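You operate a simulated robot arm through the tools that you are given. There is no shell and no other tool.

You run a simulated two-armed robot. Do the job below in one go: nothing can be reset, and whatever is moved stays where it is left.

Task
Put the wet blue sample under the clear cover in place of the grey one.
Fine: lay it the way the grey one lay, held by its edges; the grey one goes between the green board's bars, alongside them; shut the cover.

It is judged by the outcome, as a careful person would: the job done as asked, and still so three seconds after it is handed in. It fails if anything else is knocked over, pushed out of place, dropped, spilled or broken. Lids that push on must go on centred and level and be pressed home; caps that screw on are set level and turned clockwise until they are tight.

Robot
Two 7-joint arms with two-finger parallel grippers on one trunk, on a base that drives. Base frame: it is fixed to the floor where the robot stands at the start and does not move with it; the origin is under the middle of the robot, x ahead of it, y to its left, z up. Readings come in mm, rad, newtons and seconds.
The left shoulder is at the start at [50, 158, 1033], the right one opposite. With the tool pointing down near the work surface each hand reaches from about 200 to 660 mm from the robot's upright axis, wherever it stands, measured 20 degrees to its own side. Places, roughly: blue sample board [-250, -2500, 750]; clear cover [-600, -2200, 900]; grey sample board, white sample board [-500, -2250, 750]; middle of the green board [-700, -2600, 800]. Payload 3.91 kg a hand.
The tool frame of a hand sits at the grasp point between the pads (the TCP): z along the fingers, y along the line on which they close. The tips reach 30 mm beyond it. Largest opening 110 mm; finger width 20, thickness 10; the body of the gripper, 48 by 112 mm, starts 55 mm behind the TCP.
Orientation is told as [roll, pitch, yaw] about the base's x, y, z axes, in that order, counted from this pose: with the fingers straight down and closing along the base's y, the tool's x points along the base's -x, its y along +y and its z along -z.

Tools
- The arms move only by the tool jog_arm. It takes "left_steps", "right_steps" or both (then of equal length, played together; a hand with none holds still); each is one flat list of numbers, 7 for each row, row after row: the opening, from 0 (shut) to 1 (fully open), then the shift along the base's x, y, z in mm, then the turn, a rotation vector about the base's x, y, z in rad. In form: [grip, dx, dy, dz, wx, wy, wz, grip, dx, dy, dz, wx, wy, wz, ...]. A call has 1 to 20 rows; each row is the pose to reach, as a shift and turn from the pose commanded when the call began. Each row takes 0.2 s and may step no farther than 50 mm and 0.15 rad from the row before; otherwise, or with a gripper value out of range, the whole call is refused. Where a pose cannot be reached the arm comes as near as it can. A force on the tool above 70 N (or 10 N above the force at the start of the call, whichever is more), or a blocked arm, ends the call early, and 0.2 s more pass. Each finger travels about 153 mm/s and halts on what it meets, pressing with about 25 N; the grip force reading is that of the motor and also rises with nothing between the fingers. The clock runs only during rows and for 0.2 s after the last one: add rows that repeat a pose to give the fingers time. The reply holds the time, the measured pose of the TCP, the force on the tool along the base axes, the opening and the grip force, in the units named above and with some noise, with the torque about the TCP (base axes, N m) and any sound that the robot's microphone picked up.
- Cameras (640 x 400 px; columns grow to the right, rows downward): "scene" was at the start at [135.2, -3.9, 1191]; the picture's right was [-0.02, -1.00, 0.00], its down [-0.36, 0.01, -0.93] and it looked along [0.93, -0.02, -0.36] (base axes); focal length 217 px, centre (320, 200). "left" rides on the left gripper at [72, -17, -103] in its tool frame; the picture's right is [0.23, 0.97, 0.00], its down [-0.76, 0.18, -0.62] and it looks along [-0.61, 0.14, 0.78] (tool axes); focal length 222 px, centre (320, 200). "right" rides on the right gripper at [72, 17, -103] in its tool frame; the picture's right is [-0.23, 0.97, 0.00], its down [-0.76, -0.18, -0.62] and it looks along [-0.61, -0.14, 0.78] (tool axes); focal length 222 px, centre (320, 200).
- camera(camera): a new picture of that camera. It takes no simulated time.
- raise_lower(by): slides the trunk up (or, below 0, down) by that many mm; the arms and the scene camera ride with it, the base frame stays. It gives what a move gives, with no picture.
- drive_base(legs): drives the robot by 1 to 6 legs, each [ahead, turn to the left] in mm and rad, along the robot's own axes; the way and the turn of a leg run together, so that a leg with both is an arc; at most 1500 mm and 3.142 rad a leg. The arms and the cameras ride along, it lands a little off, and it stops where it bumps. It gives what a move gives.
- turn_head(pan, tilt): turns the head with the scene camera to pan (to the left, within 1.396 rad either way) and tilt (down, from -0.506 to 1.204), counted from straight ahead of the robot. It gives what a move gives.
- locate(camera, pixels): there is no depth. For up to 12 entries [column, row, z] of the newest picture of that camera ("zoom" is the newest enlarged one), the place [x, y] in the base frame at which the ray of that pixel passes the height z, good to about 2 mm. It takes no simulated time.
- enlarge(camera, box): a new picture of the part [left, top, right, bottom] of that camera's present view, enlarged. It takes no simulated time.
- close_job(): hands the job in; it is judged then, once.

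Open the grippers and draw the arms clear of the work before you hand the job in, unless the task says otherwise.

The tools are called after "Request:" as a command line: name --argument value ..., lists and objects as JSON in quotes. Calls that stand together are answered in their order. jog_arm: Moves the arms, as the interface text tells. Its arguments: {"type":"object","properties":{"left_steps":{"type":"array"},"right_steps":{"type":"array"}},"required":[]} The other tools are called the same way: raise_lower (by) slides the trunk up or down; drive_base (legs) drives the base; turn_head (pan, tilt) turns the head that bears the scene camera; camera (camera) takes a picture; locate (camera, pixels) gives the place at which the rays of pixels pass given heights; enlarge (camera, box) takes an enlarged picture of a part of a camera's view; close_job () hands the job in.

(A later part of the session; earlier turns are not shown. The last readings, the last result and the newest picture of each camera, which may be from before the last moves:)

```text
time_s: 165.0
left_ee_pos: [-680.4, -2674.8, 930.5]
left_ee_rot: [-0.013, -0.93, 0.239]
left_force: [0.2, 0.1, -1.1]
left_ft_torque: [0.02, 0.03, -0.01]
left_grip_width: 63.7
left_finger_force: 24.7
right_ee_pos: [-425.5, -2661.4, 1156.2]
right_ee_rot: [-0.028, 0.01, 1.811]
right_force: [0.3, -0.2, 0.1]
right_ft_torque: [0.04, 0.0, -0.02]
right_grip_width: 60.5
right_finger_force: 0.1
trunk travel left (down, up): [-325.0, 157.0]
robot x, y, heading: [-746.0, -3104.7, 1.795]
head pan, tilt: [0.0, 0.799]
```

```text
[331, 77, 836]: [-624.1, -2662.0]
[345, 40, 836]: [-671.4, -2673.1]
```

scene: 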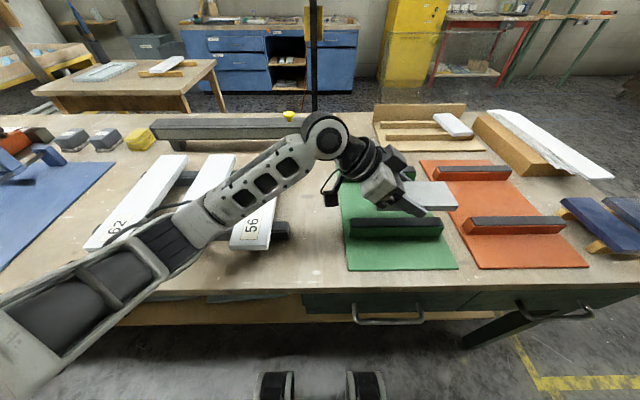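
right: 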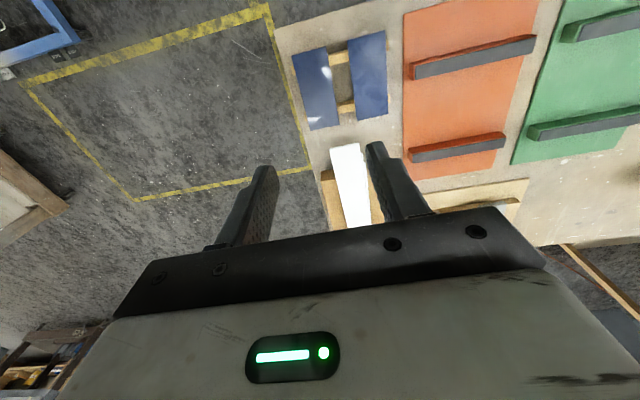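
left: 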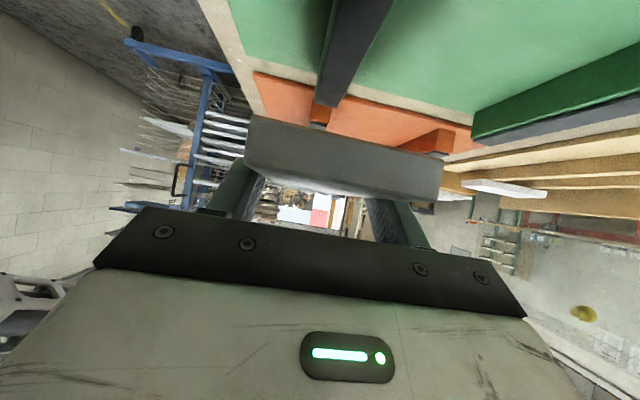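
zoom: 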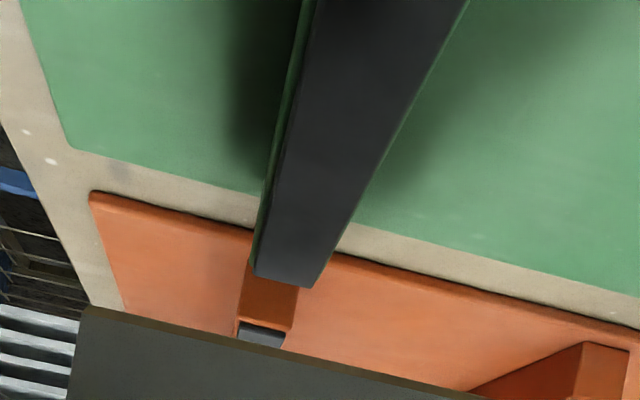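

The bar's centre line lies about 4.5 mm to the image right of the hand's middle plane. I shift by that and lower the board to about 7 mm above the bar.

Request:
jog_arm --left_steps '[0.5, -1, 4.4, -20, 0, 0, 0, 0.5, -1, 4.4, -45, 0, 0, 0, 0.5, -1, 4.4, -65, 0, 0, 0, 0.5, -1, 4.4, -74, 0, 0, 0, 0.5, -1, 4.4, -74, 0, 0, 0]'

Request:
enlarge --camera "scene" --box '[300, 130, 480, 280]'

Request:
enlarge --camera "left" --box '[200, 0, 480, 200]'

```text
time_s: 166.2
left_ee_pos: [-682.3, -2671.2, 859.6]
left_ee_rot: [-0.008, -0.935, 0.236]
left_force: [-2.7, 0.2, 17.0]
left_ft_torque: [-0.12, 0.32, -0.07]
left_grip_width: 63.5
left_finger_force: 24.9
right_ee_pos: [-426.2, -2662.2, 1159.6]
right_ee_rot: [-0.028, 0.008, 1.812]
right_force: [-0.3, 0.3, 0.3]
right_ft_torque: [-0.01, 0.0, 0.01]
right_grip_width: 60.4
right_finger_force: 0.0
trunk travel left (down, up): [-325.0, 157.0]
robot x, y, heading: [-742.9, -3103.7, 1.798]
head pan, tilt: [0.0, 0.799]
```

```text
2.67 times, centred on (390, 205) of scene
```

zoom: 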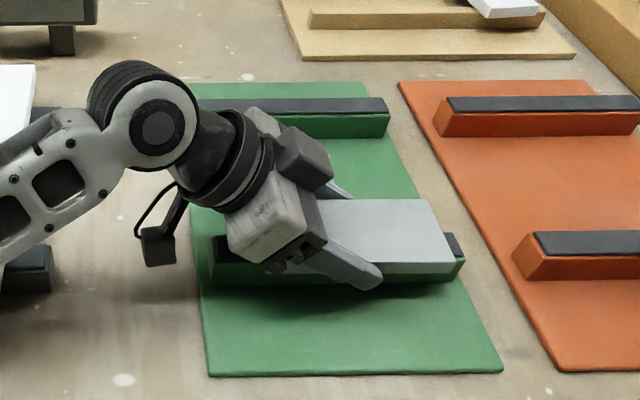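

```text
2.00 times, centred on (340, 100) of left
```

zoom: 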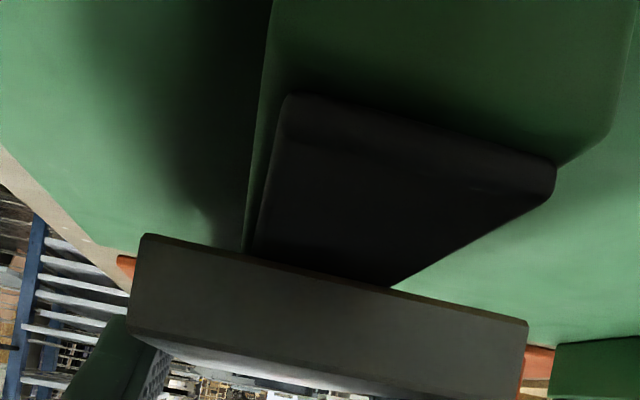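

The board touched down on the bar (17 N). I ease off, open by about 2 mm per side, raise the hand 12 mm (8 mm back) and grip again nearer the fingertips.

Request:
jog_arm --left_steps '[0.5, 0, 0, 2.5, 0, 0, 0, 0.62, 0, 0, 2.5, 0, 0, 0, 0.62, 0, 0, 2.5, 0, 0, 0]'

Request:
enlarge --camera "scene" --box '[300, 130, 480, 280]'

Request:
enlarge --camera "left" --box '[200, 0, 480, 200]'

```text
time_s: 167.0
left_ee_pos: [-682.1, -2670.2, 857.5]
left_ee_rot: [-0.015, -0.927, 0.241]
left_force: [0.0, 1.0, 0.4]
left_ft_torque: [0.02, 0.01, -0.01]
left_grip_width: 68.3
left_finger_force: 0.2
right_ee_pos: [-426.6, -2661.5, 1157.1]
right_ee_rot: [-0.028, 0.007, 1.811]
right_force: [0.8, -0.4, 0.4]
right_ft_torque: [0.0, -0.04, -0.04]
right_grip_width: 60.5
right_finger_force: 0.1
trunk travel left (down, up): [-325.0, 157.0]
robot x, y, heading: [-743.0, -3103.6, 1.794]
head pan, tilt: [0.0, 0.799]
```

```text
2.67 times, centred on (390, 205) of scene
```

zoom: 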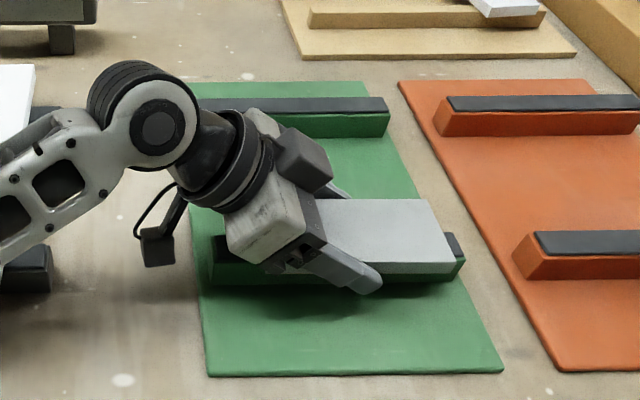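

```text
2.00 times, centred on (340, 100) of left
```

zoom: 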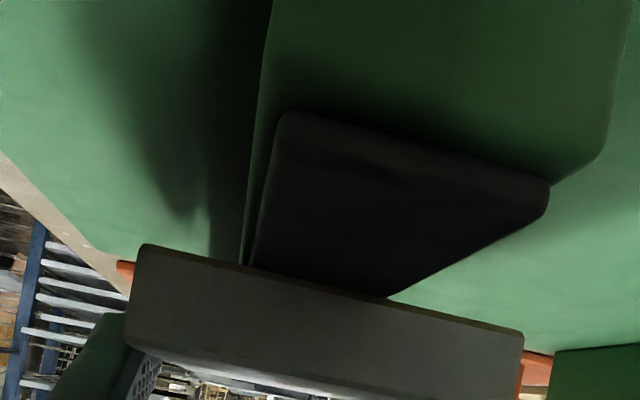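

The board rests quietly on the bar between the open fingers. I raise the hand 12 mm, 8 mm back, and close again.

Request:
jog_arm --left_steps '[0.62, -3.9, -1, 6, 0, 0, 0, 0.62, -7.8, -1.9, 12, 0, 0, 0, 0.62, -7.8, -1.9, 12, 0, 0, 0, 0.5, -7.8, -1.9, 12, 0, 0, 0, 0.5, -7.8, -1.9, 12, 0, 0, 0]'

Request:
enlarge --camera "scene" --box '[300, 130, 480, 280]'

Request:
enlarge --camera "left" --box '[200, 0, 480, 200]'

```text
time_s: 168.2
left_ee_pos: [-689.8, -2671.9, 870.4]
left_ee_rot: [-0.015, -0.93, 0.242]
left_force: [-0.4, -0.5, 0.7]
left_ft_torque: [-0.03, -0.09, -0.02]
left_grip_width: 63.5
left_finger_force: 24.9
right_ee_pos: [-426.2, -2661.6, 1157.2]
right_ee_rot: [-0.029, 0.008, 1.811]
right_force: [-1.0, 0.6, -0.1]
right_ft_torque: [-0.04, 0.03, 0.01]
right_grip_width: 60.6
right_finger_force: 0.1
trunk travel left (down, up): [-325.0, 157.0]
robot x, y, heading: [-744.3, -3104.7, 1.799]
head pan, tilt: [0.0, 0.799]
```

```text
2.67 times, centred on (390, 205) of scene
```

zoom: 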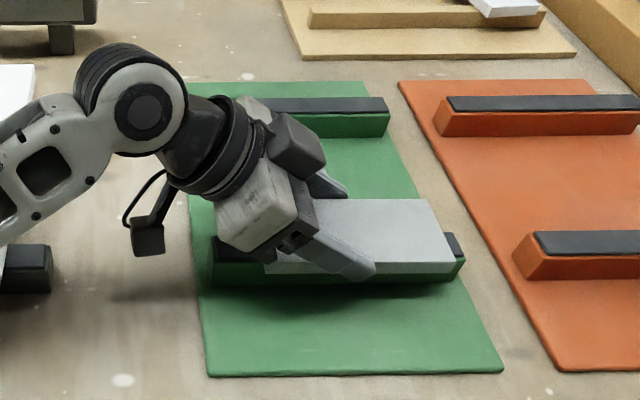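

```text
2.00 times, centred on (340, 100) of left
```

zoom: 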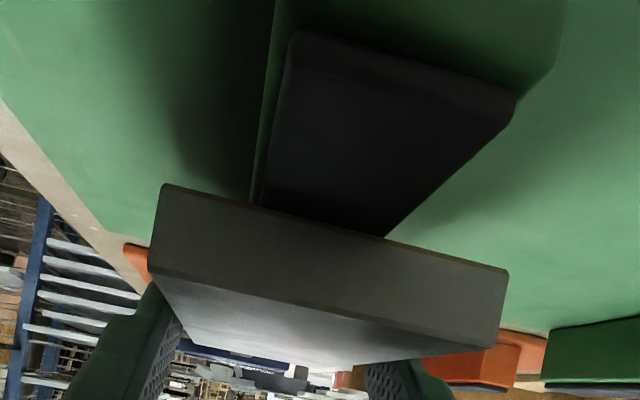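

The board is regripped with its underside nearly flush with the fingertips. Before lowering into the gap I check how near the "56" stack's rails come to the hand's camera block.

Request:
locate --camera "scene" --pixels '[[289.5, 230, 835], [295, 177.5, 835], [268, 250, 855], [283, 156, 855]]'

Request:
camera --camera "scene"

```text
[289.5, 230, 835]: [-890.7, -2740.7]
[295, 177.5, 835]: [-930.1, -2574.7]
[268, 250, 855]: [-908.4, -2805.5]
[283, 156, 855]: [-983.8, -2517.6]
```

```text
taken
```

scene: 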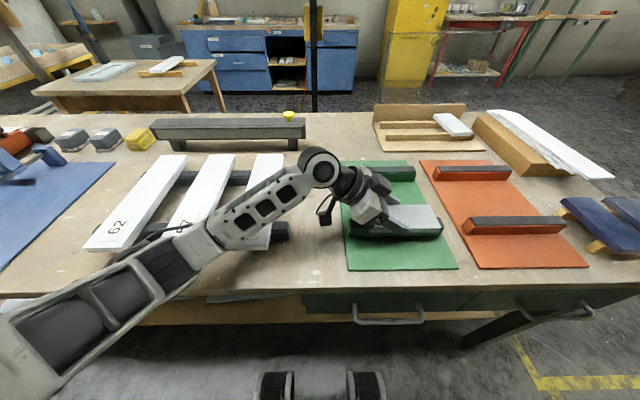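

The camera block will stay 60 mm clear of those rails. I raise the trunk by 80 mm – that lifts the board straight off the bar and also gives my elbow more height over the numbered boards.

Request:
raise_lower --by 80

Request:
camera --camera "scene"

Request:
enlarge --camera "scene" --box '[300, 160, 480, 310]'

```text
time_s: 169.3
left_ee_pos: [-689.8, -2672.5, 949.3]
left_ee_rot: [-0.017, -0.929, 0.244]
left_force: [0.5, 0.2, -1.7]
left_ft_torque: [0.01, 0.02, -0.06]
left_grip_width: 63.4
left_finger_force: 25.3
right_ee_pos: [-426.0, -2660.8, 1237.0]
right_ee_rot: [-0.028, 0.011, 1.812]
right_force: [0.0, 0.3, -0.7]
right_ft_torque: [-0.02, 0.0, 0.01]
right_grip_width: 60.7
right_finger_force: 0.1
trunk travel left (down, up): [-405.0, 77.0]
robot x, y, heading: [-745.1, -3107.1, 1.798]
head pan, tilt: [0.0, 0.799]
```

```text
taken
```

scene: 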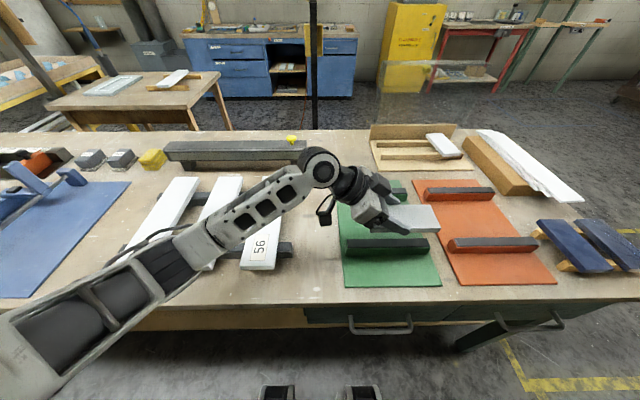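

```text
2.67 times, centred on (390, 235) of scene
```

zoom: 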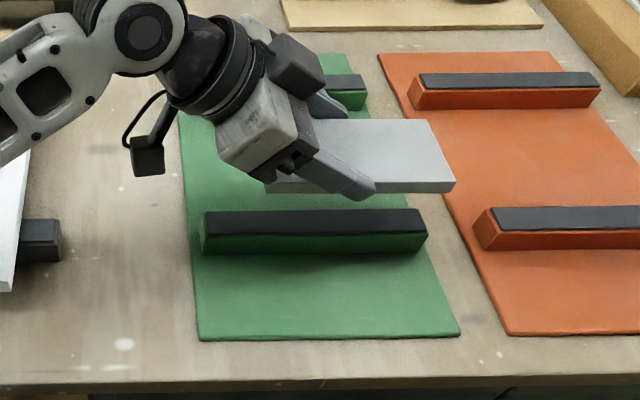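

The board is clear. I move it 87 mm over to the middle of the gap and lower to about 15 mm above the green surface.

Request:
jog_arm --left_steps '[0.5, -11.3, 42, 0, 0, 0, 0, 0.5, -22.7, 84.1, 0, 0, 0, 0, 0.5, -22.7, 84.1, -35, 0, 0, 0, 0.5, -22.7, 84.1, -70, 0, 0, 0, 0.5, -22.7, 84.1, -100, 0, 0, 0, 0.5, -22.7, 84.1, -100, 0, 0, 0]'

Request:
camera --camera "scene"

Request:
enlarge --camera "scene" --box '[300, 150, 480, 300]'

Request:
enlarge --camera "left" --box '[160, 0, 480, 220]'

```text
time_s: 170.7
left_ee_pos: [-714.0, -2586.3, 849.5]
left_ee_rot: [-0.013, -0.93, 0.241]
left_force: [-0.2, 0.9, -2.1]
left_ft_torque: [0.0, 0.01, -0.02]
left_grip_width: 63.4
left_finger_force: 25.3
right_ee_pos: [-426.9, -2659.9, 1236.0]
right_ee_rot: [-0.027, 0.009, 1.813]
right_force: [-0.1, -0.6, 0.9]
right_ft_torque: [0.01, 0.04, -0.03]
right_grip_width: 60.4
right_finger_force: 0.1
trunk travel left (down, up): [-405.0, 77.0]
robot x, y, heading: [-744.3, -3106.6, 1.804]
head pan, tilt: [0.0, 0.799]
```

```text
taken
```

scene: 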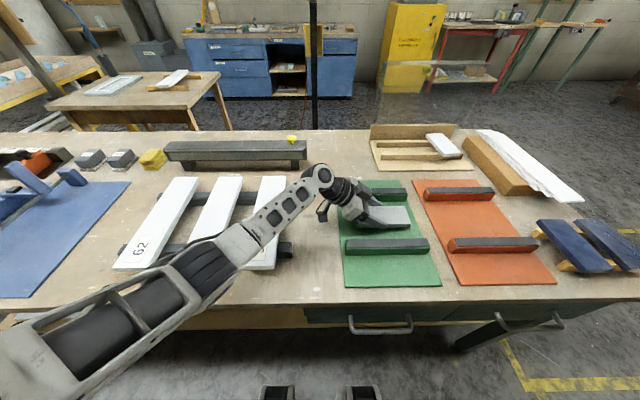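

```text
2.67 times, centred on (390, 225) of scene
```

zoom: 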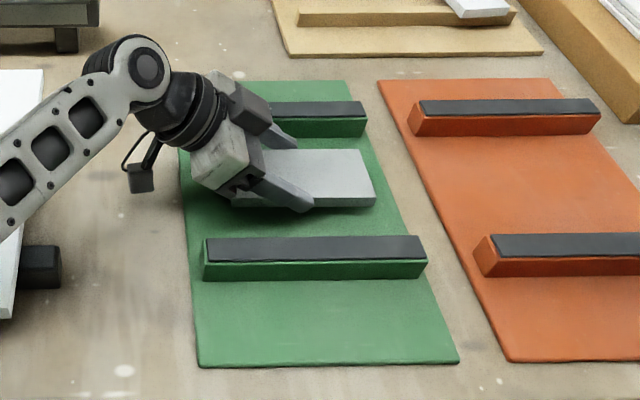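

```text
1.82 times, centred on (320, 110) of left
```

zoom: 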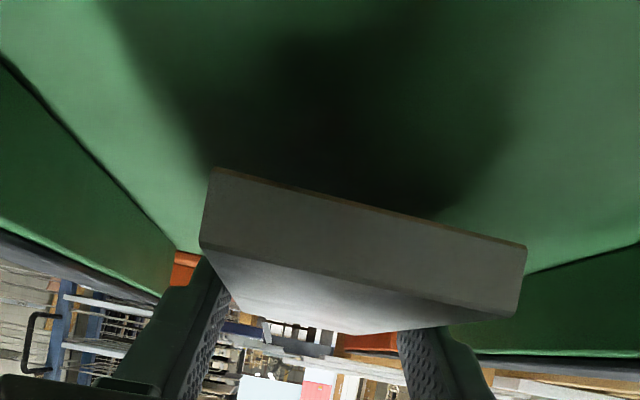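

The board hovers between the bars and parallel to them. I lower further in small steps watching the force.

Request:
jog_arm --left_steps '[0.5, 0, 0, -8, 0, 0, 0, 0.5, 0, 0, -14, 0, 0, 0, 0.5, 0, 0, -16, 0, 0, 0, 0.5, 0, 0, -18, 0, 0, 0]'

```text
time_s: 171.7
left_ee_pos: [-712.5, -2587.0, 833.8]
left_ee_rot: [-0.009, -0.932, 0.237]
left_force: [-2.9, -1.9, 9.5]
left_ft_torque: [-0.4, 0.34, -0.06]
left_grip_width: 63.4
left_finger_force: 25.1
right_ee_pos: [-426.5, -2662.0, 1237.9]
right_ee_rot: [-0.027, 0.007, 1.812]
right_force: [-0.6, -0.6, -0.5]
right_ft_torque: [-0.01, -0.02, -0.01]
right_grip_width: 60.3
right_finger_force: 0.1
trunk travel left (down, up): [-405.0, 77.0]
robot x, y, heading: [-741.5, -3107.3, 1.796]
head pan, tilt: [0.0, 0.799]
```

Touchdown at 9.5 N. I open the fingers.

Request:
jog_arm --left_steps '[0.6, 0, 0, 1, 0, 0, 0, 0.65, 0, 0, 1, 0, 0, 0, 0.75, 0, 0, 1, 0, 0, 0, 0.75, 0, 0, 1, 0, 0, 0]'

Request:
enlarge --camera "scene" --box '[300, 150, 480, 300]'

Request:
enlarge --camera "left" --box '[160, 0, 480, 220]'

```text
time_s: 172.7
left_ee_pos: [-713.6, -2588.7, 834.7]
left_ee_rot: [-0.011, -0.93, 0.239]
left_force: [-1.6, -10.4, 9.9]
left_ft_torque: [0.23, -0.03, 0.03]
left_grip_width: 78.3
left_finger_force: 0.0
right_ee_pos: [-426.2, -2662.4, 1238.0]
right_ee_rot: [-0.028, 0.006, 1.811]
right_force: [-0.5, 0.8, 0.1]
right_ft_torque: [0.0, -0.05, -0.02]
right_grip_width: 60.5
right_finger_force: 0.1
trunk travel left (down, up): [-405.0, 77.0]
robot x, y, heading: [-742.3, -3105.1, 1.798]
head pan, tilt: [0.0, 0.799]
```

```text
2.67 times, centred on (390, 225) of scene
```

zoom: 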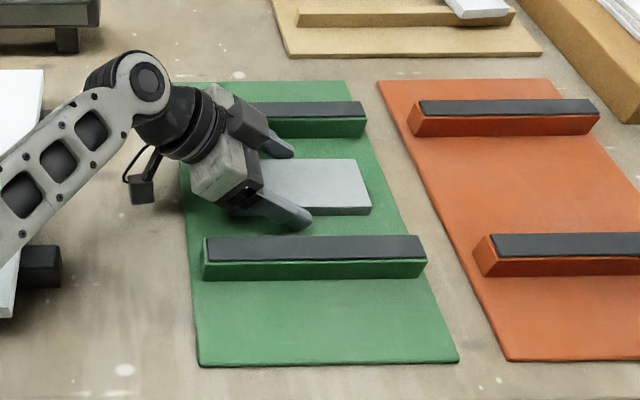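

```text
1.82 times, centred on (320, 110) of left
```

zoom: 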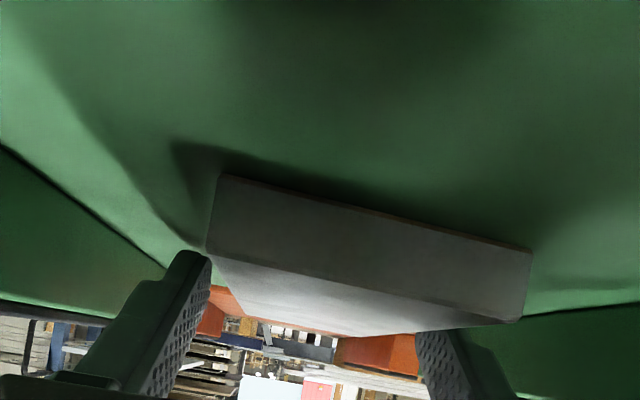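

The fingers are open 78 mm and the board lies on the green surface. I lift the hand straight up and look.

Request:
jog_arm --left_steps '[0.75, 0, 0, 10, 0, 0, 0, 0.75, 0, 0, 40, 0, 0, 0, 0.75, 0, 0, 80, 0, 0, 0, 0.75, -40, -10, 110, 0, 0, 0, 0.75, -80, -20, 130, 0, 0, 0]'

Request:
camera --camera "scene"

Request:
enlarge --camera "scene" --box '[300, 150, 480, 300]'

```text
refused: row 4 steps farther than a row can; nothing moved
```

```text
taken
```

scene: 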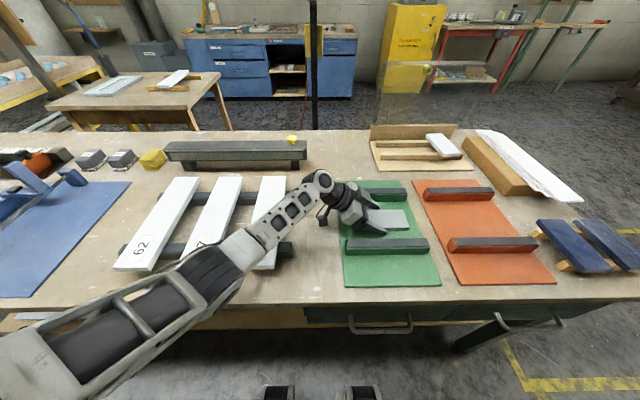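

```text
2.67 times, centred on (390, 225) of scene
```

zoom: 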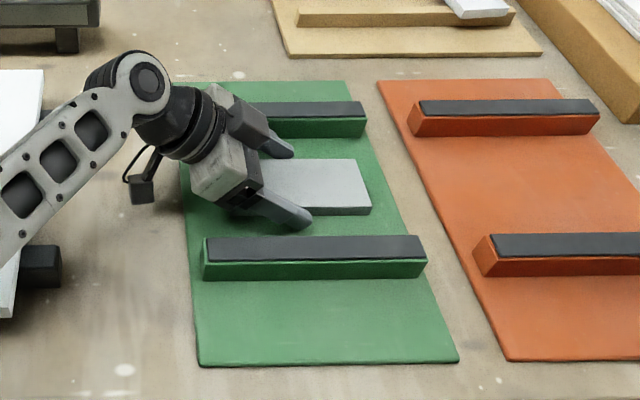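

The call had too long a step; I repeat it with shorter ones.

Request:
jog_arm --left_steps '[0.75, 0, 0, 10, 0, 0, 0, 0.75, 0, 0, 40, 0, 0, 0, 0.75, 0, 0, 80, 0, 0, 0, 0.75, -20, -5, 110, 0, 0, 0, 0.75, -55, -14, 130, 0, 0, 0, 0.75, -95, -24, 140, 0, 0, 0]'

Request:
camera --camera "scene"

Request:
enlarge --camera "scene" --box '[300, 150, 480, 300]'

```text
time_s: 174.1
left_ee_pos: [-809.9, -2611.9, 974.2]
left_ee_rot: [-0.015, -0.928, 0.244]
left_force: [-0.6, -0.4, 0.9]
left_ft_torque: [-0.02, -0.04, 0.01]
left_grip_width: 82.6
left_finger_force: 0.1
right_ee_pos: [-426.8, -2661.3, 1237.8]
right_ee_rot: [-0.027, 0.007, 1.81]
right_force: [0.0, -0.8, 0.4]
right_ft_torque: [0.03, -0.01, 0.01]
right_grip_width: 60.4
right_finger_force: 0.1
trunk travel left (down, up): [-405.0, 77.0]
robot x, y, heading: [-745.1, -3105.9, 1.804]
head pan, tilt: [0.0, 0.799]
```

```text
taken
```

scene: 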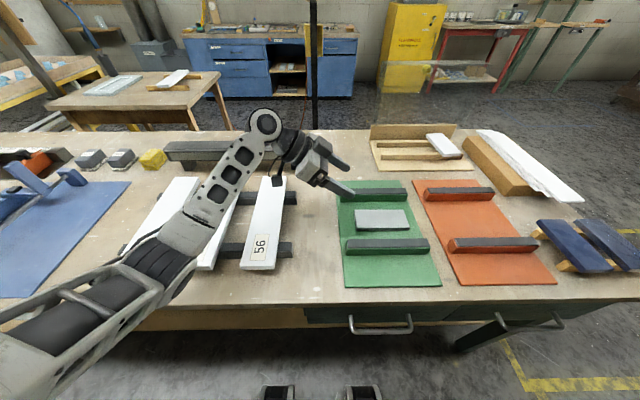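

```text
2.67 times, centred on (390, 225) of scene
```

zoom: 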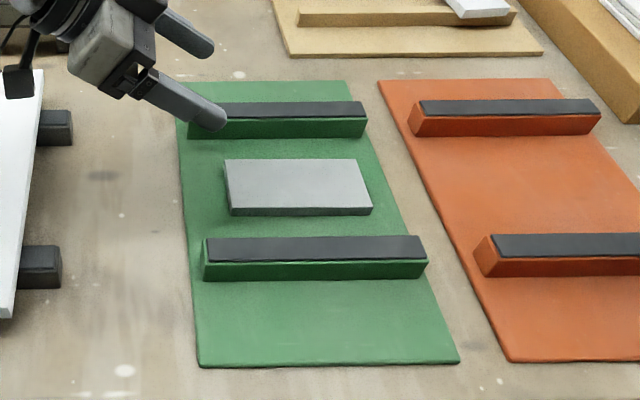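

The grey board lies flat between the green bars and parallel to them. I turn the left hand back to point forward and draw it in for driving.

Request:
jog_arm --left_steps '[0.75, -22, -12, 10, 0, 0, 0.142, 0.75, -45, -25, 20, 0, 0, 0.284, 0.75, -68, -38, 30, 0, 0, 0.426, 0.75, -90, -50, 40, 0, 0, 0.568, 0.75, -113, -63, 50, 0, 0, 0.71, 0.75, -135, -75, 60, 0, 0, 0.852, 0.75, -158, -88, 70, 0, 0, 0.994, 0.75, -180, -100, 76, 0, 0, 1.136, 0.75, -203, -113, 76, 0, 0, 1.278, 0.75, -226, -126, 76, 0, 0, 1.42, 0.75, -248, -138, 76, 0, 0, 1.56]'

Request:
camera --camera "scene"

```text
time_s: 176.5
left_ee_pos: [-1057.3, -2746.0, 1049.0]
left_ee_rot: [-0.016, -0.927, 1.807]
left_force: [0.3, 0.0, -0.4]
left_ft_torque: [0.01, 0.0, -0.02]
left_grip_width: 82.6
left_finger_force: 0.0
left hand out of reach, approached as far as the arm can: row 11
right_ee_pos: [-427.1, -2661.2, 1237.3]
right_ee_rot: [-0.028, 0.008, 1.812]
right_force: [-0.2, -0.7, 0.3]
right_ft_torque: [0.01, 0.01, -0.02]
right_grip_width: 60.6
right_finger_force: 0.1
trunk travel left (down, up): [-405.0, 77.0]
robot x, y, heading: [-741.0, -3106.8, 1.791]
head pan, tilt: [0.0, 0.799]
```

```text
taken
```

scene: 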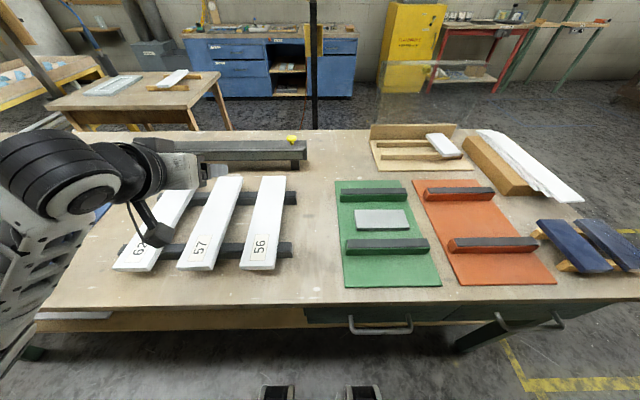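

The grey's placement looks right from here. I now drive to behind the blue rack: back off a little, turn right, go along the bench and face it again.

Request:
drive_base --legs '[[-40, 0], [0, -1.674], [884, 0], [0, 1.69]]'

Request:
turn_head --pan 0.2 --tilt 0.8

Request:
camera --camera "scene"

Request:
camera --camera "left"

```text
time_s: 189.8
left_ee_pos: [-186.4, -2679.1, 1048.4]
left_ee_rot: [-0.015, -0.927, 1.832]
left_force: [0.2, 0.7, 0.0]
left_ft_torque: [-0.01, 0.03, 0.0]
left_grip_width: 82.7
left_finger_force: 0.2
right_ee_pos: [442.2, -2576.8, 1237.2]
right_ee_rot: [-0.028, 0.011, 1.842]
right_force: [-0.3, -0.3, 0.0]
right_ft_torque: [-0.01, 0.03, 0.02]
right_grip_width: 60.6
right_finger_force: 0.0
trunk travel left (down, up): [-405.0, 77.0]
robot x, y, heading: [136.4, -3033.3, 1.831]
head pan, tilt: [0.0, 0.799]
```

```text
time_s: 190.5
left_ee_pos: [-186.2, -2679.5, 1049.1]
left_ee_rot: [-0.016, -0.928, 1.832]
left_force: [-0.2, -0.1, 0.5]
left_ft_torque: [0.02, -0.01, 0.01]
left_grip_width: 82.5
left_finger_force: 0.1
right_ee_pos: [440.8, -2576.3, 1237.1]
right_ee_rot: [-0.028, 0.01, 1.844]
right_force: [1.6, 0.0, -0.5]
right_ft_torque: [0.0, -0.03, -0.03]
right_grip_width: 60.5
right_finger_force: 0.0
trunk travel left (down, up): [-405.0, 77.0]
robot x, y, heading: [139.9, -3030.2, 1.826]
head pan, tilt: [0.201, 0.799]
```

```text
taken
```

scene: 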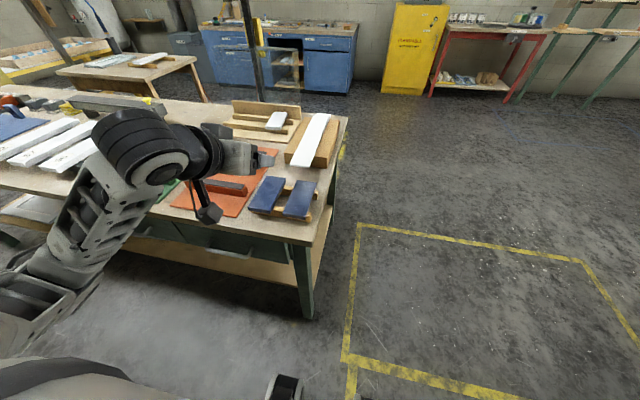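

```text
taken
```

left: 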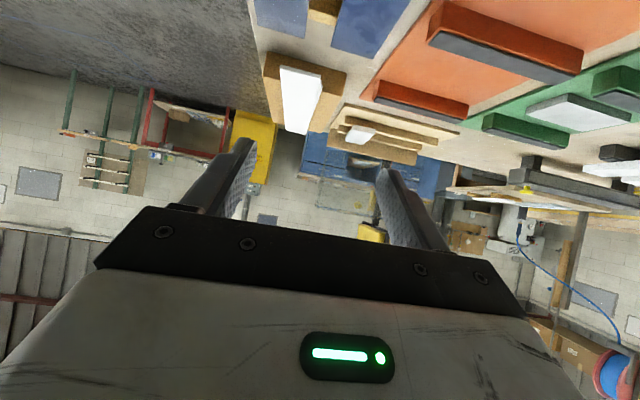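

The blue rack is at (285,195) in the scene view. I enlarge it to locate the wet board (the outer, right one) precisely.

Request:
enlarge --camera "scene" --box '[230, 160, 350, 240]'

Request:
enlarge --camera "left" --box '[220, 0, 460, 140]'

```text
5.00 times, centred on (290, 200) of scene
```

zoom: 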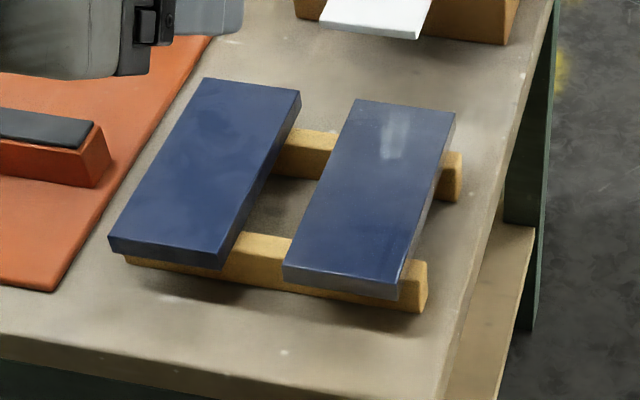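

```text
2.67 times, centred on (340, 70) of left
```

zoom: 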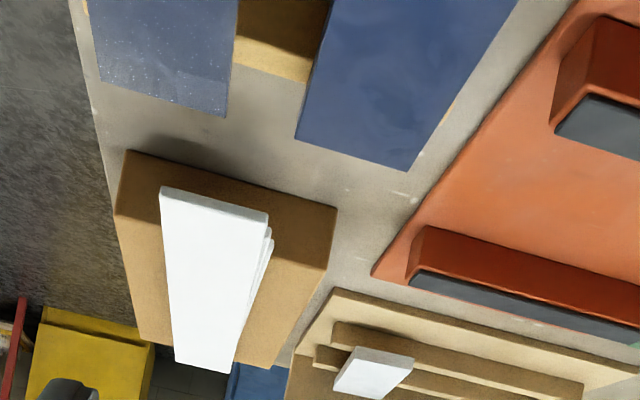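

I locate the wet board's top corners at z≈849 in both views.

Request:
locate --camera "scene" --pixels '[[297, 180, 849], [317, 182.4, 849], [306, 217.6, 849], [282.6, 213.6, 849], [265.8, 176, 849], [286, 179, 849], [270.5, 210, 849], [246.5, 205, 849]]'

Request:
locate --camera "left" --pixels '[[258, 29, 849], [305, 43, 849], [331, 50, 849], [371.5, 63, 849]]'

```text
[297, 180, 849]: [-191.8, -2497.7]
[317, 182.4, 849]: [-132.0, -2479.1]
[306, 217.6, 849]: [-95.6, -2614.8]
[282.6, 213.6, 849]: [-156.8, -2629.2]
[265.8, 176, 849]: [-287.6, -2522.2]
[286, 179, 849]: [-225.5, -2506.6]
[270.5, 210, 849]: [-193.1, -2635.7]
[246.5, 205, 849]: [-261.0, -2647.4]
```

```text
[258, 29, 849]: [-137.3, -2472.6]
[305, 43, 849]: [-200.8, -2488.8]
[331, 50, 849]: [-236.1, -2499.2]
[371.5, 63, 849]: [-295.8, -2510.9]
```

Combining the views, the wet board's top is at z≈843, centre ≈[-149,-2549], heading 1.813, with 38 mm between it and the dry one. I bring the left hand (opening 0.85) to 80 mm above the grasp pose.

Request:
jog_arm --left_steps '[0.85, 9.8, 30.6, -20, 0, 0, -0.005, 0.85, 19.6, 61.2, -45, 0, 0, -0.01, 0.85, 29.4, 91.9, -75, 0, 0, -0.015, 0.85, 36, 112, -105, 0, 0, -0.019, 0.85, 39.2, 122.5, -124.7, 0, 0, -0.019, 0.85, 39.2, 122.5, -124.7, 0, 0, -0.019]'

Request:
enlarge --camera "left" --box '[160, 0, 480, 220]'

Request:
enlarge --camera "scene" --box '[210, 130, 370, 240]'

```text
time_s: 191.9
left_ee_pos: [-146.3, -2556.0, 923.4]
left_ee_rot: [-0.014, -0.929, 1.814]
left_force: [0.1, -0.6, 0.0]
left_ft_torque: [0.0, 0.0, 0.0]
left_grip_width: 93.3
left_finger_force: 0.1
right_ee_pos: [441.1, -2575.4, 1237.2]
right_ee_rot: [-0.029, 0.01, 1.841]
right_force: [0.0, 0.6, 0.1]
right_ft_torque: [0.02, 0.0, 0.02]
right_grip_width: 60.1
right_finger_force: 0.0
trunk travel left (down, up): [-405.0, 77.0]
robot x, y, heading: [142.4, -3032.1, 1.829]
head pan, tilt: [0.201, 0.799]
```

```text
1.82 times, centred on (320, 110) of left
```

zoom: 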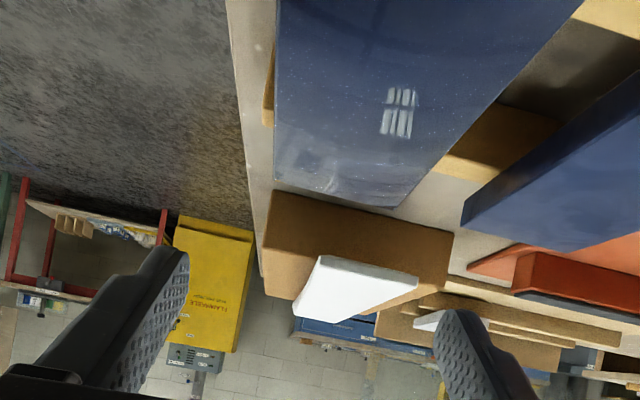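

```text
3.64 times, centred on (290, 185) of scene
```

zoom: 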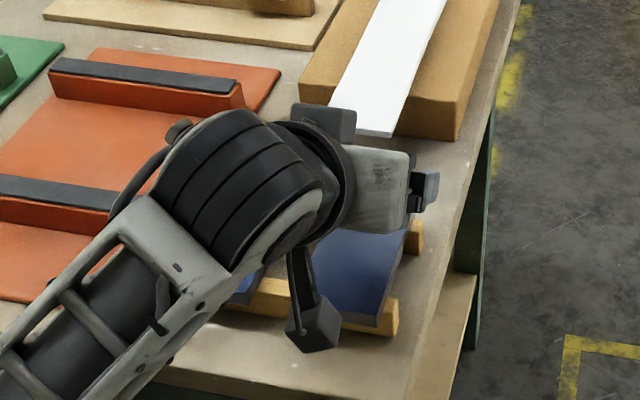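

The window reflection confirms this is the wet board. It sits about 4 mm to the left of my hand's middle plane and 3 mm farther, so I correct and descend to the grasp height without touching the face.

Request:
jog_arm --left_steps '[0.85, -4.6, 2, -20, 0, 0, 0, 0.85, -4.6, 2, -45, 0, 0, 0, 0.85, -4.6, 2, -65, 0, 0, 0, 0.85, -4.6, 2, -79, 0, 0, 0, 0.85, -4.6, 2, -79, 0, 0, 0]'

Request:
enlarge --camera "left" --box '[160, 0, 480, 220]'

Request:
enlarge --camera "scene" --box '[210, 140, 370, 250]'

```text
time_s: 193.1
left_ee_pos: [-150.5, -2554.0, 843.0]
left_ee_rot: [-0.013, -0.928, 1.813]
left_force: [-0.2, -0.4, -0.6]
left_ft_torque: [-0.01, 0.01, 0.01]
left_grip_width: 93.4
left_finger_force: 0.0
right_ee_pos: [442.2, -2575.8, 1236.9]
right_ee_rot: [-0.029, 0.01, 1.843]
right_force: [0.1, 0.5, 0.4]
right_ft_torque: [-0.03, 0.03, -0.01]
right_grip_width: 60.4
right_finger_force: 0.0
trunk travel left (down, up): [-405.0, 77.0]
robot x, y, heading: [135.3, -3028.7, 1.826]
head pan, tilt: [0.201, 0.799]
```

```text
1.82 times, centred on (320, 110) of left
```

zoom: 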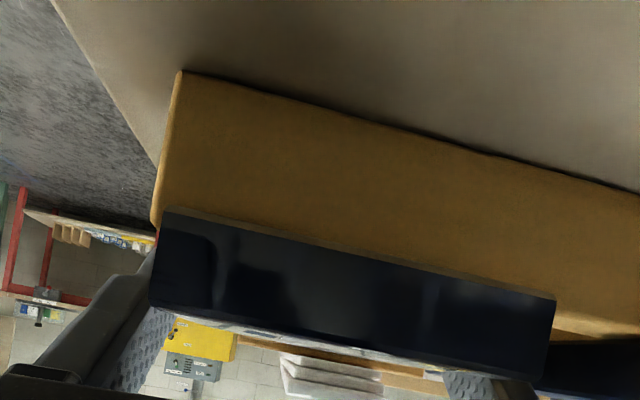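

```text
3.64 times, centred on (290, 195) of scene
```

zoom: 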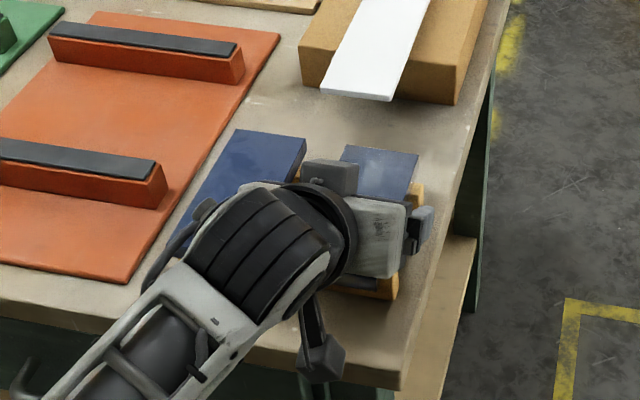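

The fingers straddle the board with ≈2 mm offset and ≈0.025 rad yaw difference. I correct these small errors and close on the edges.

Request:
jog_arm --left_steps '[0.85, 1.9, 0.5, 0, 0, 0, 0.025, 0.85, 1.9, 0.5, 0, 0, 0, 0.025, 0.7, 1.9, 0.5, 0, 0, 0, 0.025, 0.5, 1.9, 0.5, 0, 0, 0, 0.025, 0.5, 1.9, 0.5, 0, 0, 0, 0.025]'

Request:
enlarge --camera "left" --box '[160, 0, 480, 220]'

Request:
enlarge --camera "scene" --box '[210, 140, 370, 250]'

```text
time_s: 194.3
left_ee_pos: [-150.1, -2554.0, 845.5]
left_ee_rot: [-0.017, -0.929, 1.839]
left_force: [0.2, -0.1, -0.3]
left_ft_torque: [-0.02, 0.03, -0.04]
left_grip_width: 63.9
left_finger_force: 24.6
right_ee_pos: [442.8, -2575.5, 1237.2]
right_ee_rot: [-0.028, 0.009, 1.843]
right_force: [-1.1, -0.6, -0.1]
right_ft_torque: [-0.02, 0.02, 0.03]
right_grip_width: 60.7
right_finger_force: 0.1
trunk travel left (down, up): [-405.0, 77.0]
robot x, y, heading: [138.4, -3026.7, 1.826]
head pan, tilt: [0.201, 0.799]
```

```text
1.82 times, centred on (320, 110) of left
```

zoom: 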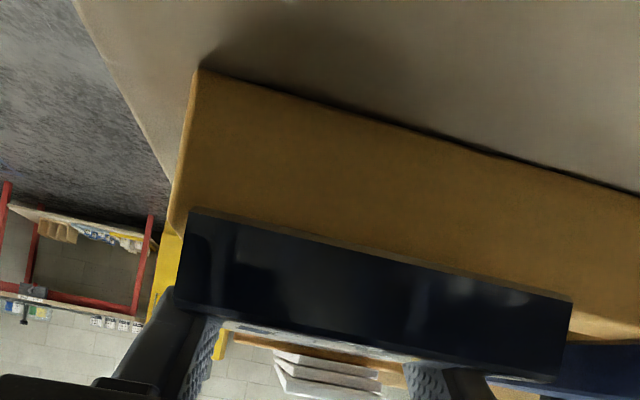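

```text
3.64 times, centred on (290, 195) of scene
```

zoom: 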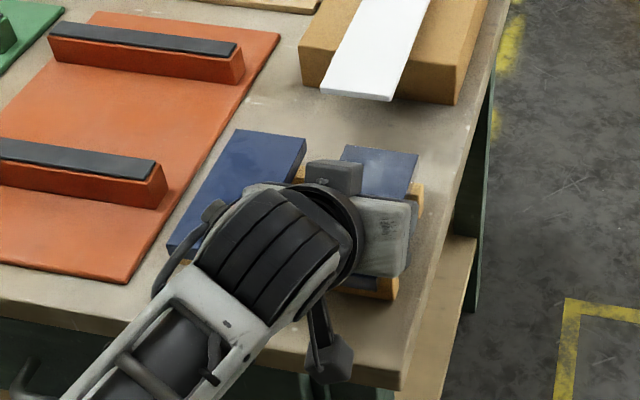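

The wet board is gripped by its edges (63.9 mm). I lift it straight up 110 mm and check it.

Request:
jog_arm --left_steps '[0.5, 0, 0, 10, 0, 0, 0, 0.5, 0, 0, 25, 0, 0, 0, 0.5, 0, 0, 50, 0, 0, 0, 0.5, 0, 0, 80, 0, 0, 0, 0.5, 0, 0, 110, 0, 0, 0, 0.5, 0, 0, 110, 0, 0, 0]'

Request:
camera --camera "left"

Request:
enlarge --camera "scene" --box '[210, 120, 370, 230]'

```text
time_s: 195.7
left_ee_pos: [-150.6, -2554.7, 954.1]
left_ee_rot: [-0.015, -0.928, 1.838]
left_force: [-0.2, 0.4, -0.7]
left_ft_torque: [-0.01, 0.03, -0.01]
left_grip_width: 63.8
left_finger_force: 25.1
right_ee_pos: [442.0, -2576.2, 1236.9]
right_ee_rot: [-0.028, 0.008, 1.843]
right_force: [0.6, 0.0, 0.2]
right_ft_torque: [0.01, 0.02, -0.01]
right_grip_width: 60.4
right_finger_force: 0.1
trunk travel left (down, up): [-405.0, 77.0]
robot x, y, heading: [140.3, -3031.5, 1.831]
head pan, tilt: [0.201, 0.799]
```

```text
taken
```

left: 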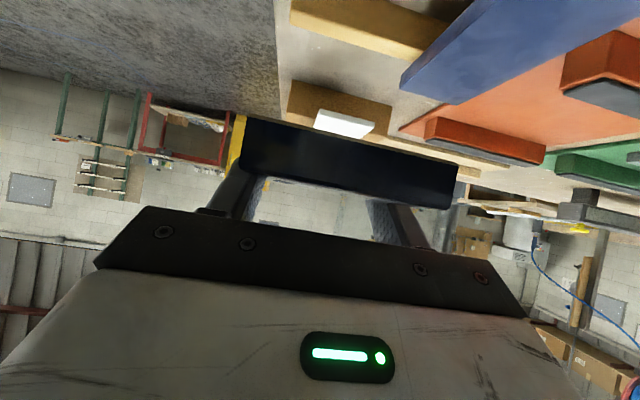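

```text
3.64 times, centred on (290, 175) of scene
```

zoom: 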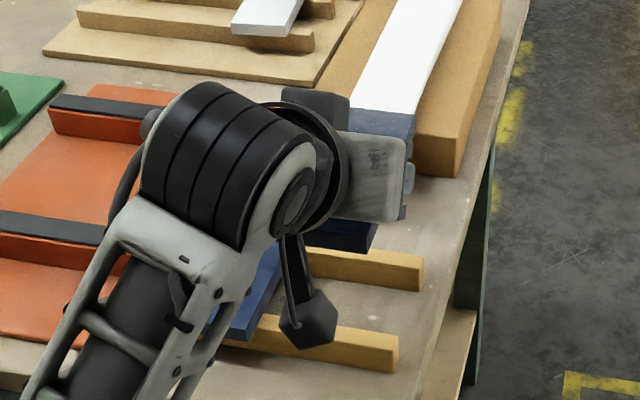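

Both remaining boards are undisturbed. I draw the hand a little back and up for carrying.

Request:
jog_arm --left_steps '[0.5, 7, -26, 15, 0, 0, 0, 0.5, 14, -52, 30, 0, 0, 0, 0.5, 21, -77, 46, 0, 0, 0]'

Request:
drive_base --legs '[[0, 1.17], [399, 0]]'

```text
time_s: 196.5
left_ee_pos: [-129.3, -2632.6, 1001.1]
left_ee_rot: [-0.014, -0.929, 1.839]
left_force: [-0.2, -0.1, -1.3]
left_ft_torque: [-0.03, -0.03, 0.01]
left_grip_width: 63.9
left_finger_force: 24.8
right_ee_pos: [442.5, -2575.3, 1236.8]
right_ee_rot: [-0.027, 0.007, 1.843]
right_force: [-0.4, -0.5, 0.4]
right_ft_torque: [0.03, 0.02, 0.02]
right_grip_width: 60.6
right_finger_force: 0.1
trunk travel left (down, up): [-405.0, 77.0]
robot x, y, heading: [137.0, -3026.9, 1.827]
head pan, tilt: [0.201, 0.799]
```

```text
time_s: 201.9
left_ee_pos: [-727.1, -3067.0, 1000.2]
left_ee_rot: [-0.016, -0.927, 3.009]
left_force: [0.6, -0.5, -1.3]
left_ft_torque: [0.02, -0.02, 0.02]
left_grip_width: 63.7
left_finger_force: 24.5
right_ee_pos: [-556.2, -2518.3, 1237.0]
right_ee_rot: [-0.028, 0.009, 3.015]
right_force: [0.2, -0.9, -0.9]
right_ft_torque: [0.01, -0.03, -0.02]
right_grip_width: 60.4
right_finger_force: 0.1
trunk travel left (down, up): [-405.0, 77.0]
robot x, y, heading: [-258.6, -2976.6, 3.004]
head pan, tilt: [0.201, 0.799]
```

Now I turn right to the same body heading (1.408) as when I took the grey one.

Request:
drive_base --legs '[[0, -1.596]]'

Request:
turn_head --pan 0.35 --tilt 0.7

Request:
camera --camera "scene"

```text
time_s: 206.2
left_ee_pos: [-336.6, -2500.3, 1000.5]
left_ee_rot: [-0.014, -0.927, 1.416]
left_force: [-0.5, 0.9, -1.2]
left_ft_torque: [-0.01, 0.01, 0.0]
left_grip_width: 63.6
left_finger_force: 25.1
right_ee_pos: [207.5, -2683.9, 1237.4]
right_ee_rot: [-0.028, 0.01, 1.418]
right_force: [0.2, -0.6, -0.1]
right_ft_torque: [0.01, 0.0, 0.02]
right_grip_width: 60.3
right_finger_force: 0.1
trunk travel left (down, up): [-405.0, 77.0]
robot x, y, heading: [-254.5, -2970.5, 1.406]
head pan, tilt: [0.201, 0.799]
```

```text
time_s: 206.9
left_ee_pos: [-336.8, -2500.9, 1001.6]
left_ee_rot: [-0.014, -0.929, 1.415]
left_force: [-0.9, -0.2, 0.0]
left_ft_torque: [-0.05, -0.02, 0.0]
left_grip_width: 63.6
left_finger_force: 25.3
right_ee_pos: [208.3, -2684.5, 1236.5]
right_ee_rot: [-0.029, 0.008, 1.418]
right_force: [0.5, 0.2, 0.3]
right_ft_torque: [-0.02, -0.02, 0.0]
right_grip_width: 60.4
right_finger_force: 0.0
trunk travel left (down, up): [-405.0, 77.0]
robot x, y, heading: [-254.4, -2974.1, 1.402]
head pan, tilt: [0.351, 0.7]
```

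```text
taken
```

scene: 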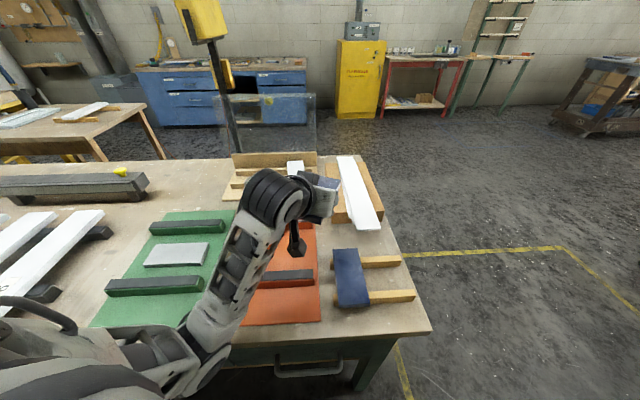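

I am at the same stance. I lower the trunk by 80 mm to the height used for the grey pick, then move the blue board to in front of the tray, yawing to the same heading.

Request:
raise_lower --by -80

Request:
jog_arm --left_steps '[0.5, -39, 13, 10, 0, 0, 0.083, 0.5, -78, 27, 20, 0, 0, 0.166, 0.5, -117, 40, 30, 0, 0, 0.249, 0.5, -156, 53, 35, 0, 0, 0.332, 0.5, -195, 67, 35, 0, 0, 0.415, 0.5, -233, 80, 35, 0, 0, 0.497, 0.5, -233, 80, 35, 0, 0, 0.497]'

Request:
camera --camera "left"

Request:
camera --camera "scene"

```text
time_s: 208.1
left_ee_pos: [-333.0, -2509.9, 959.9]
left_ee_rot: [0.083, -0.986, 1.345]
left_force: [-0.3, 0.0, -0.9]
left_ft_torque: [-0.02, -0.04, 0.01]
left_grip_width: 63.8
left_finger_force: 24.7
right_ee_pos: [224.6, -2707.0, 1168.0]
right_ee_rot: [-0.005, -0.012, 1.419]
right_force: [-0.7, 1.2, 0.3]
right_ft_torque: [0.0, -0.01, -0.05]
right_grip_width: 60.5
right_finger_force: 0.1
trunk travel left (down, up): [-325.0, 157.0]
robot x, y, heading: [-256.0, -2973.0, 1.412]
head pan, tilt: [0.351, 0.7]
```

```text
time_s: 209.9
left_ee_pos: [-553.1, -2436.8, 976.6]
left_ee_rot: [-0.047, -0.953, 1.929]
left_force: [0.1, -0.1, -0.9]
left_ft_torque: [0.03, 0.04, 0.01]
left_grip_width: 63.8
left_finger_force: 25.5
right_ee_pos: [221.8, -2706.9, 1161.1]
right_ee_rot: [-0.008, -0.014, 1.422]
right_force: [0.0, 0.1, -0.7]
right_ft_torque: [0.01, -0.02, 0.02]
right_grip_width: 60.6
right_finger_force: 0.0
trunk travel left (down, up): [-325.0, 157.0]
robot x, y, heading: [-258.8, -2977.9, 1.408]
head pan, tilt: [0.351, 0.7]
stopped in row 7 (left hand): the arm was blocked; the commanded pose is now the measured one
```

```text
taken
```

left: 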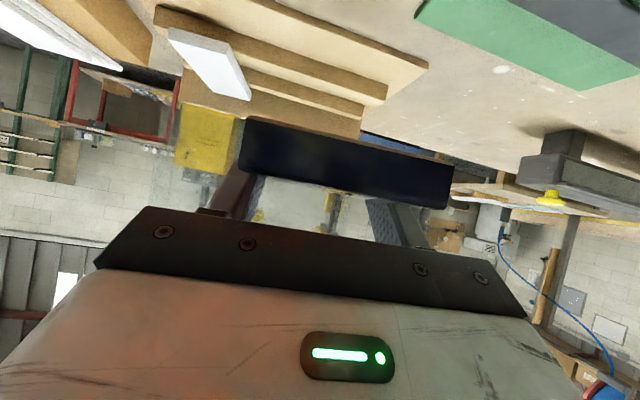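

```text
taken
```

scene: 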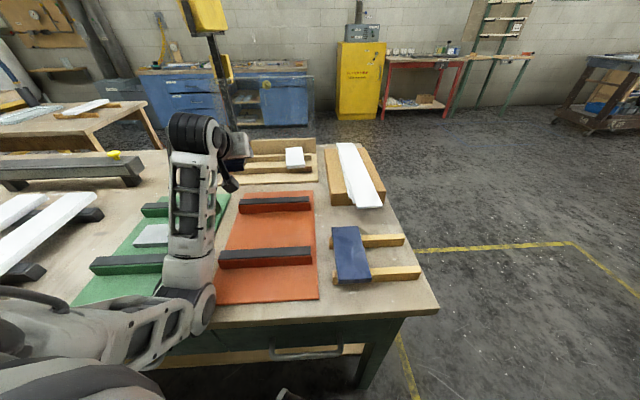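

The left elbow hangs low here and was pushed onto the bench edge. I raise the trunk again by 80 mm to free it.

Request:
raise_lower --by 80

Request:
camera --camera "scene"

Request:
camera --camera "left"

```text
time_s: 211.1
left_ee_pos: [-564.5, -2419.1, 1034.3]
left_ee_rot: [-0.043, -0.924, 1.928]
left_force: [0.5, -0.5, -1.3]
left_ft_torque: [-0.04, -0.01, 0.02]
left_grip_width: 63.7
left_finger_force: 25.1
right_ee_pos: [206.9, -2683.4, 1236.0]
right_ee_rot: [-0.028, 0.013, 1.421]
right_force: [0.5, 0.2, -0.3]
right_ft_torque: [-0.01, -0.02, 0.01]
right_grip_width: 60.5
right_finger_force: 0.1
trunk travel left (down, up): [-405.0, 77.0]
robot x, y, heading: [-256.8, -2974.9, 1.401]
head pan, tilt: [0.351, 0.7]
```

```text
taken
```

scene: 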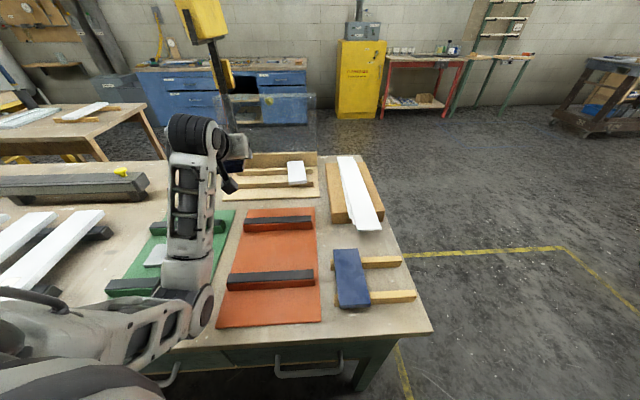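

```text
taken
```

left: 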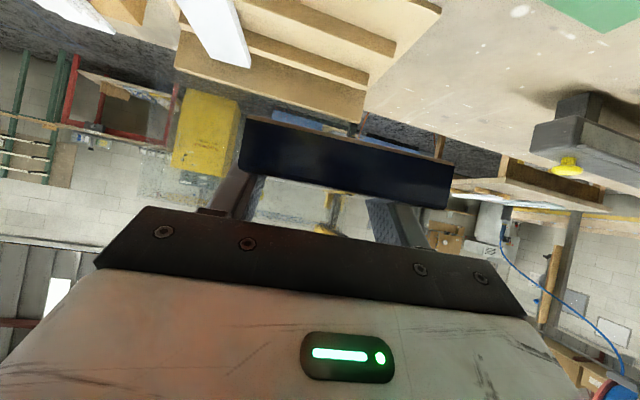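

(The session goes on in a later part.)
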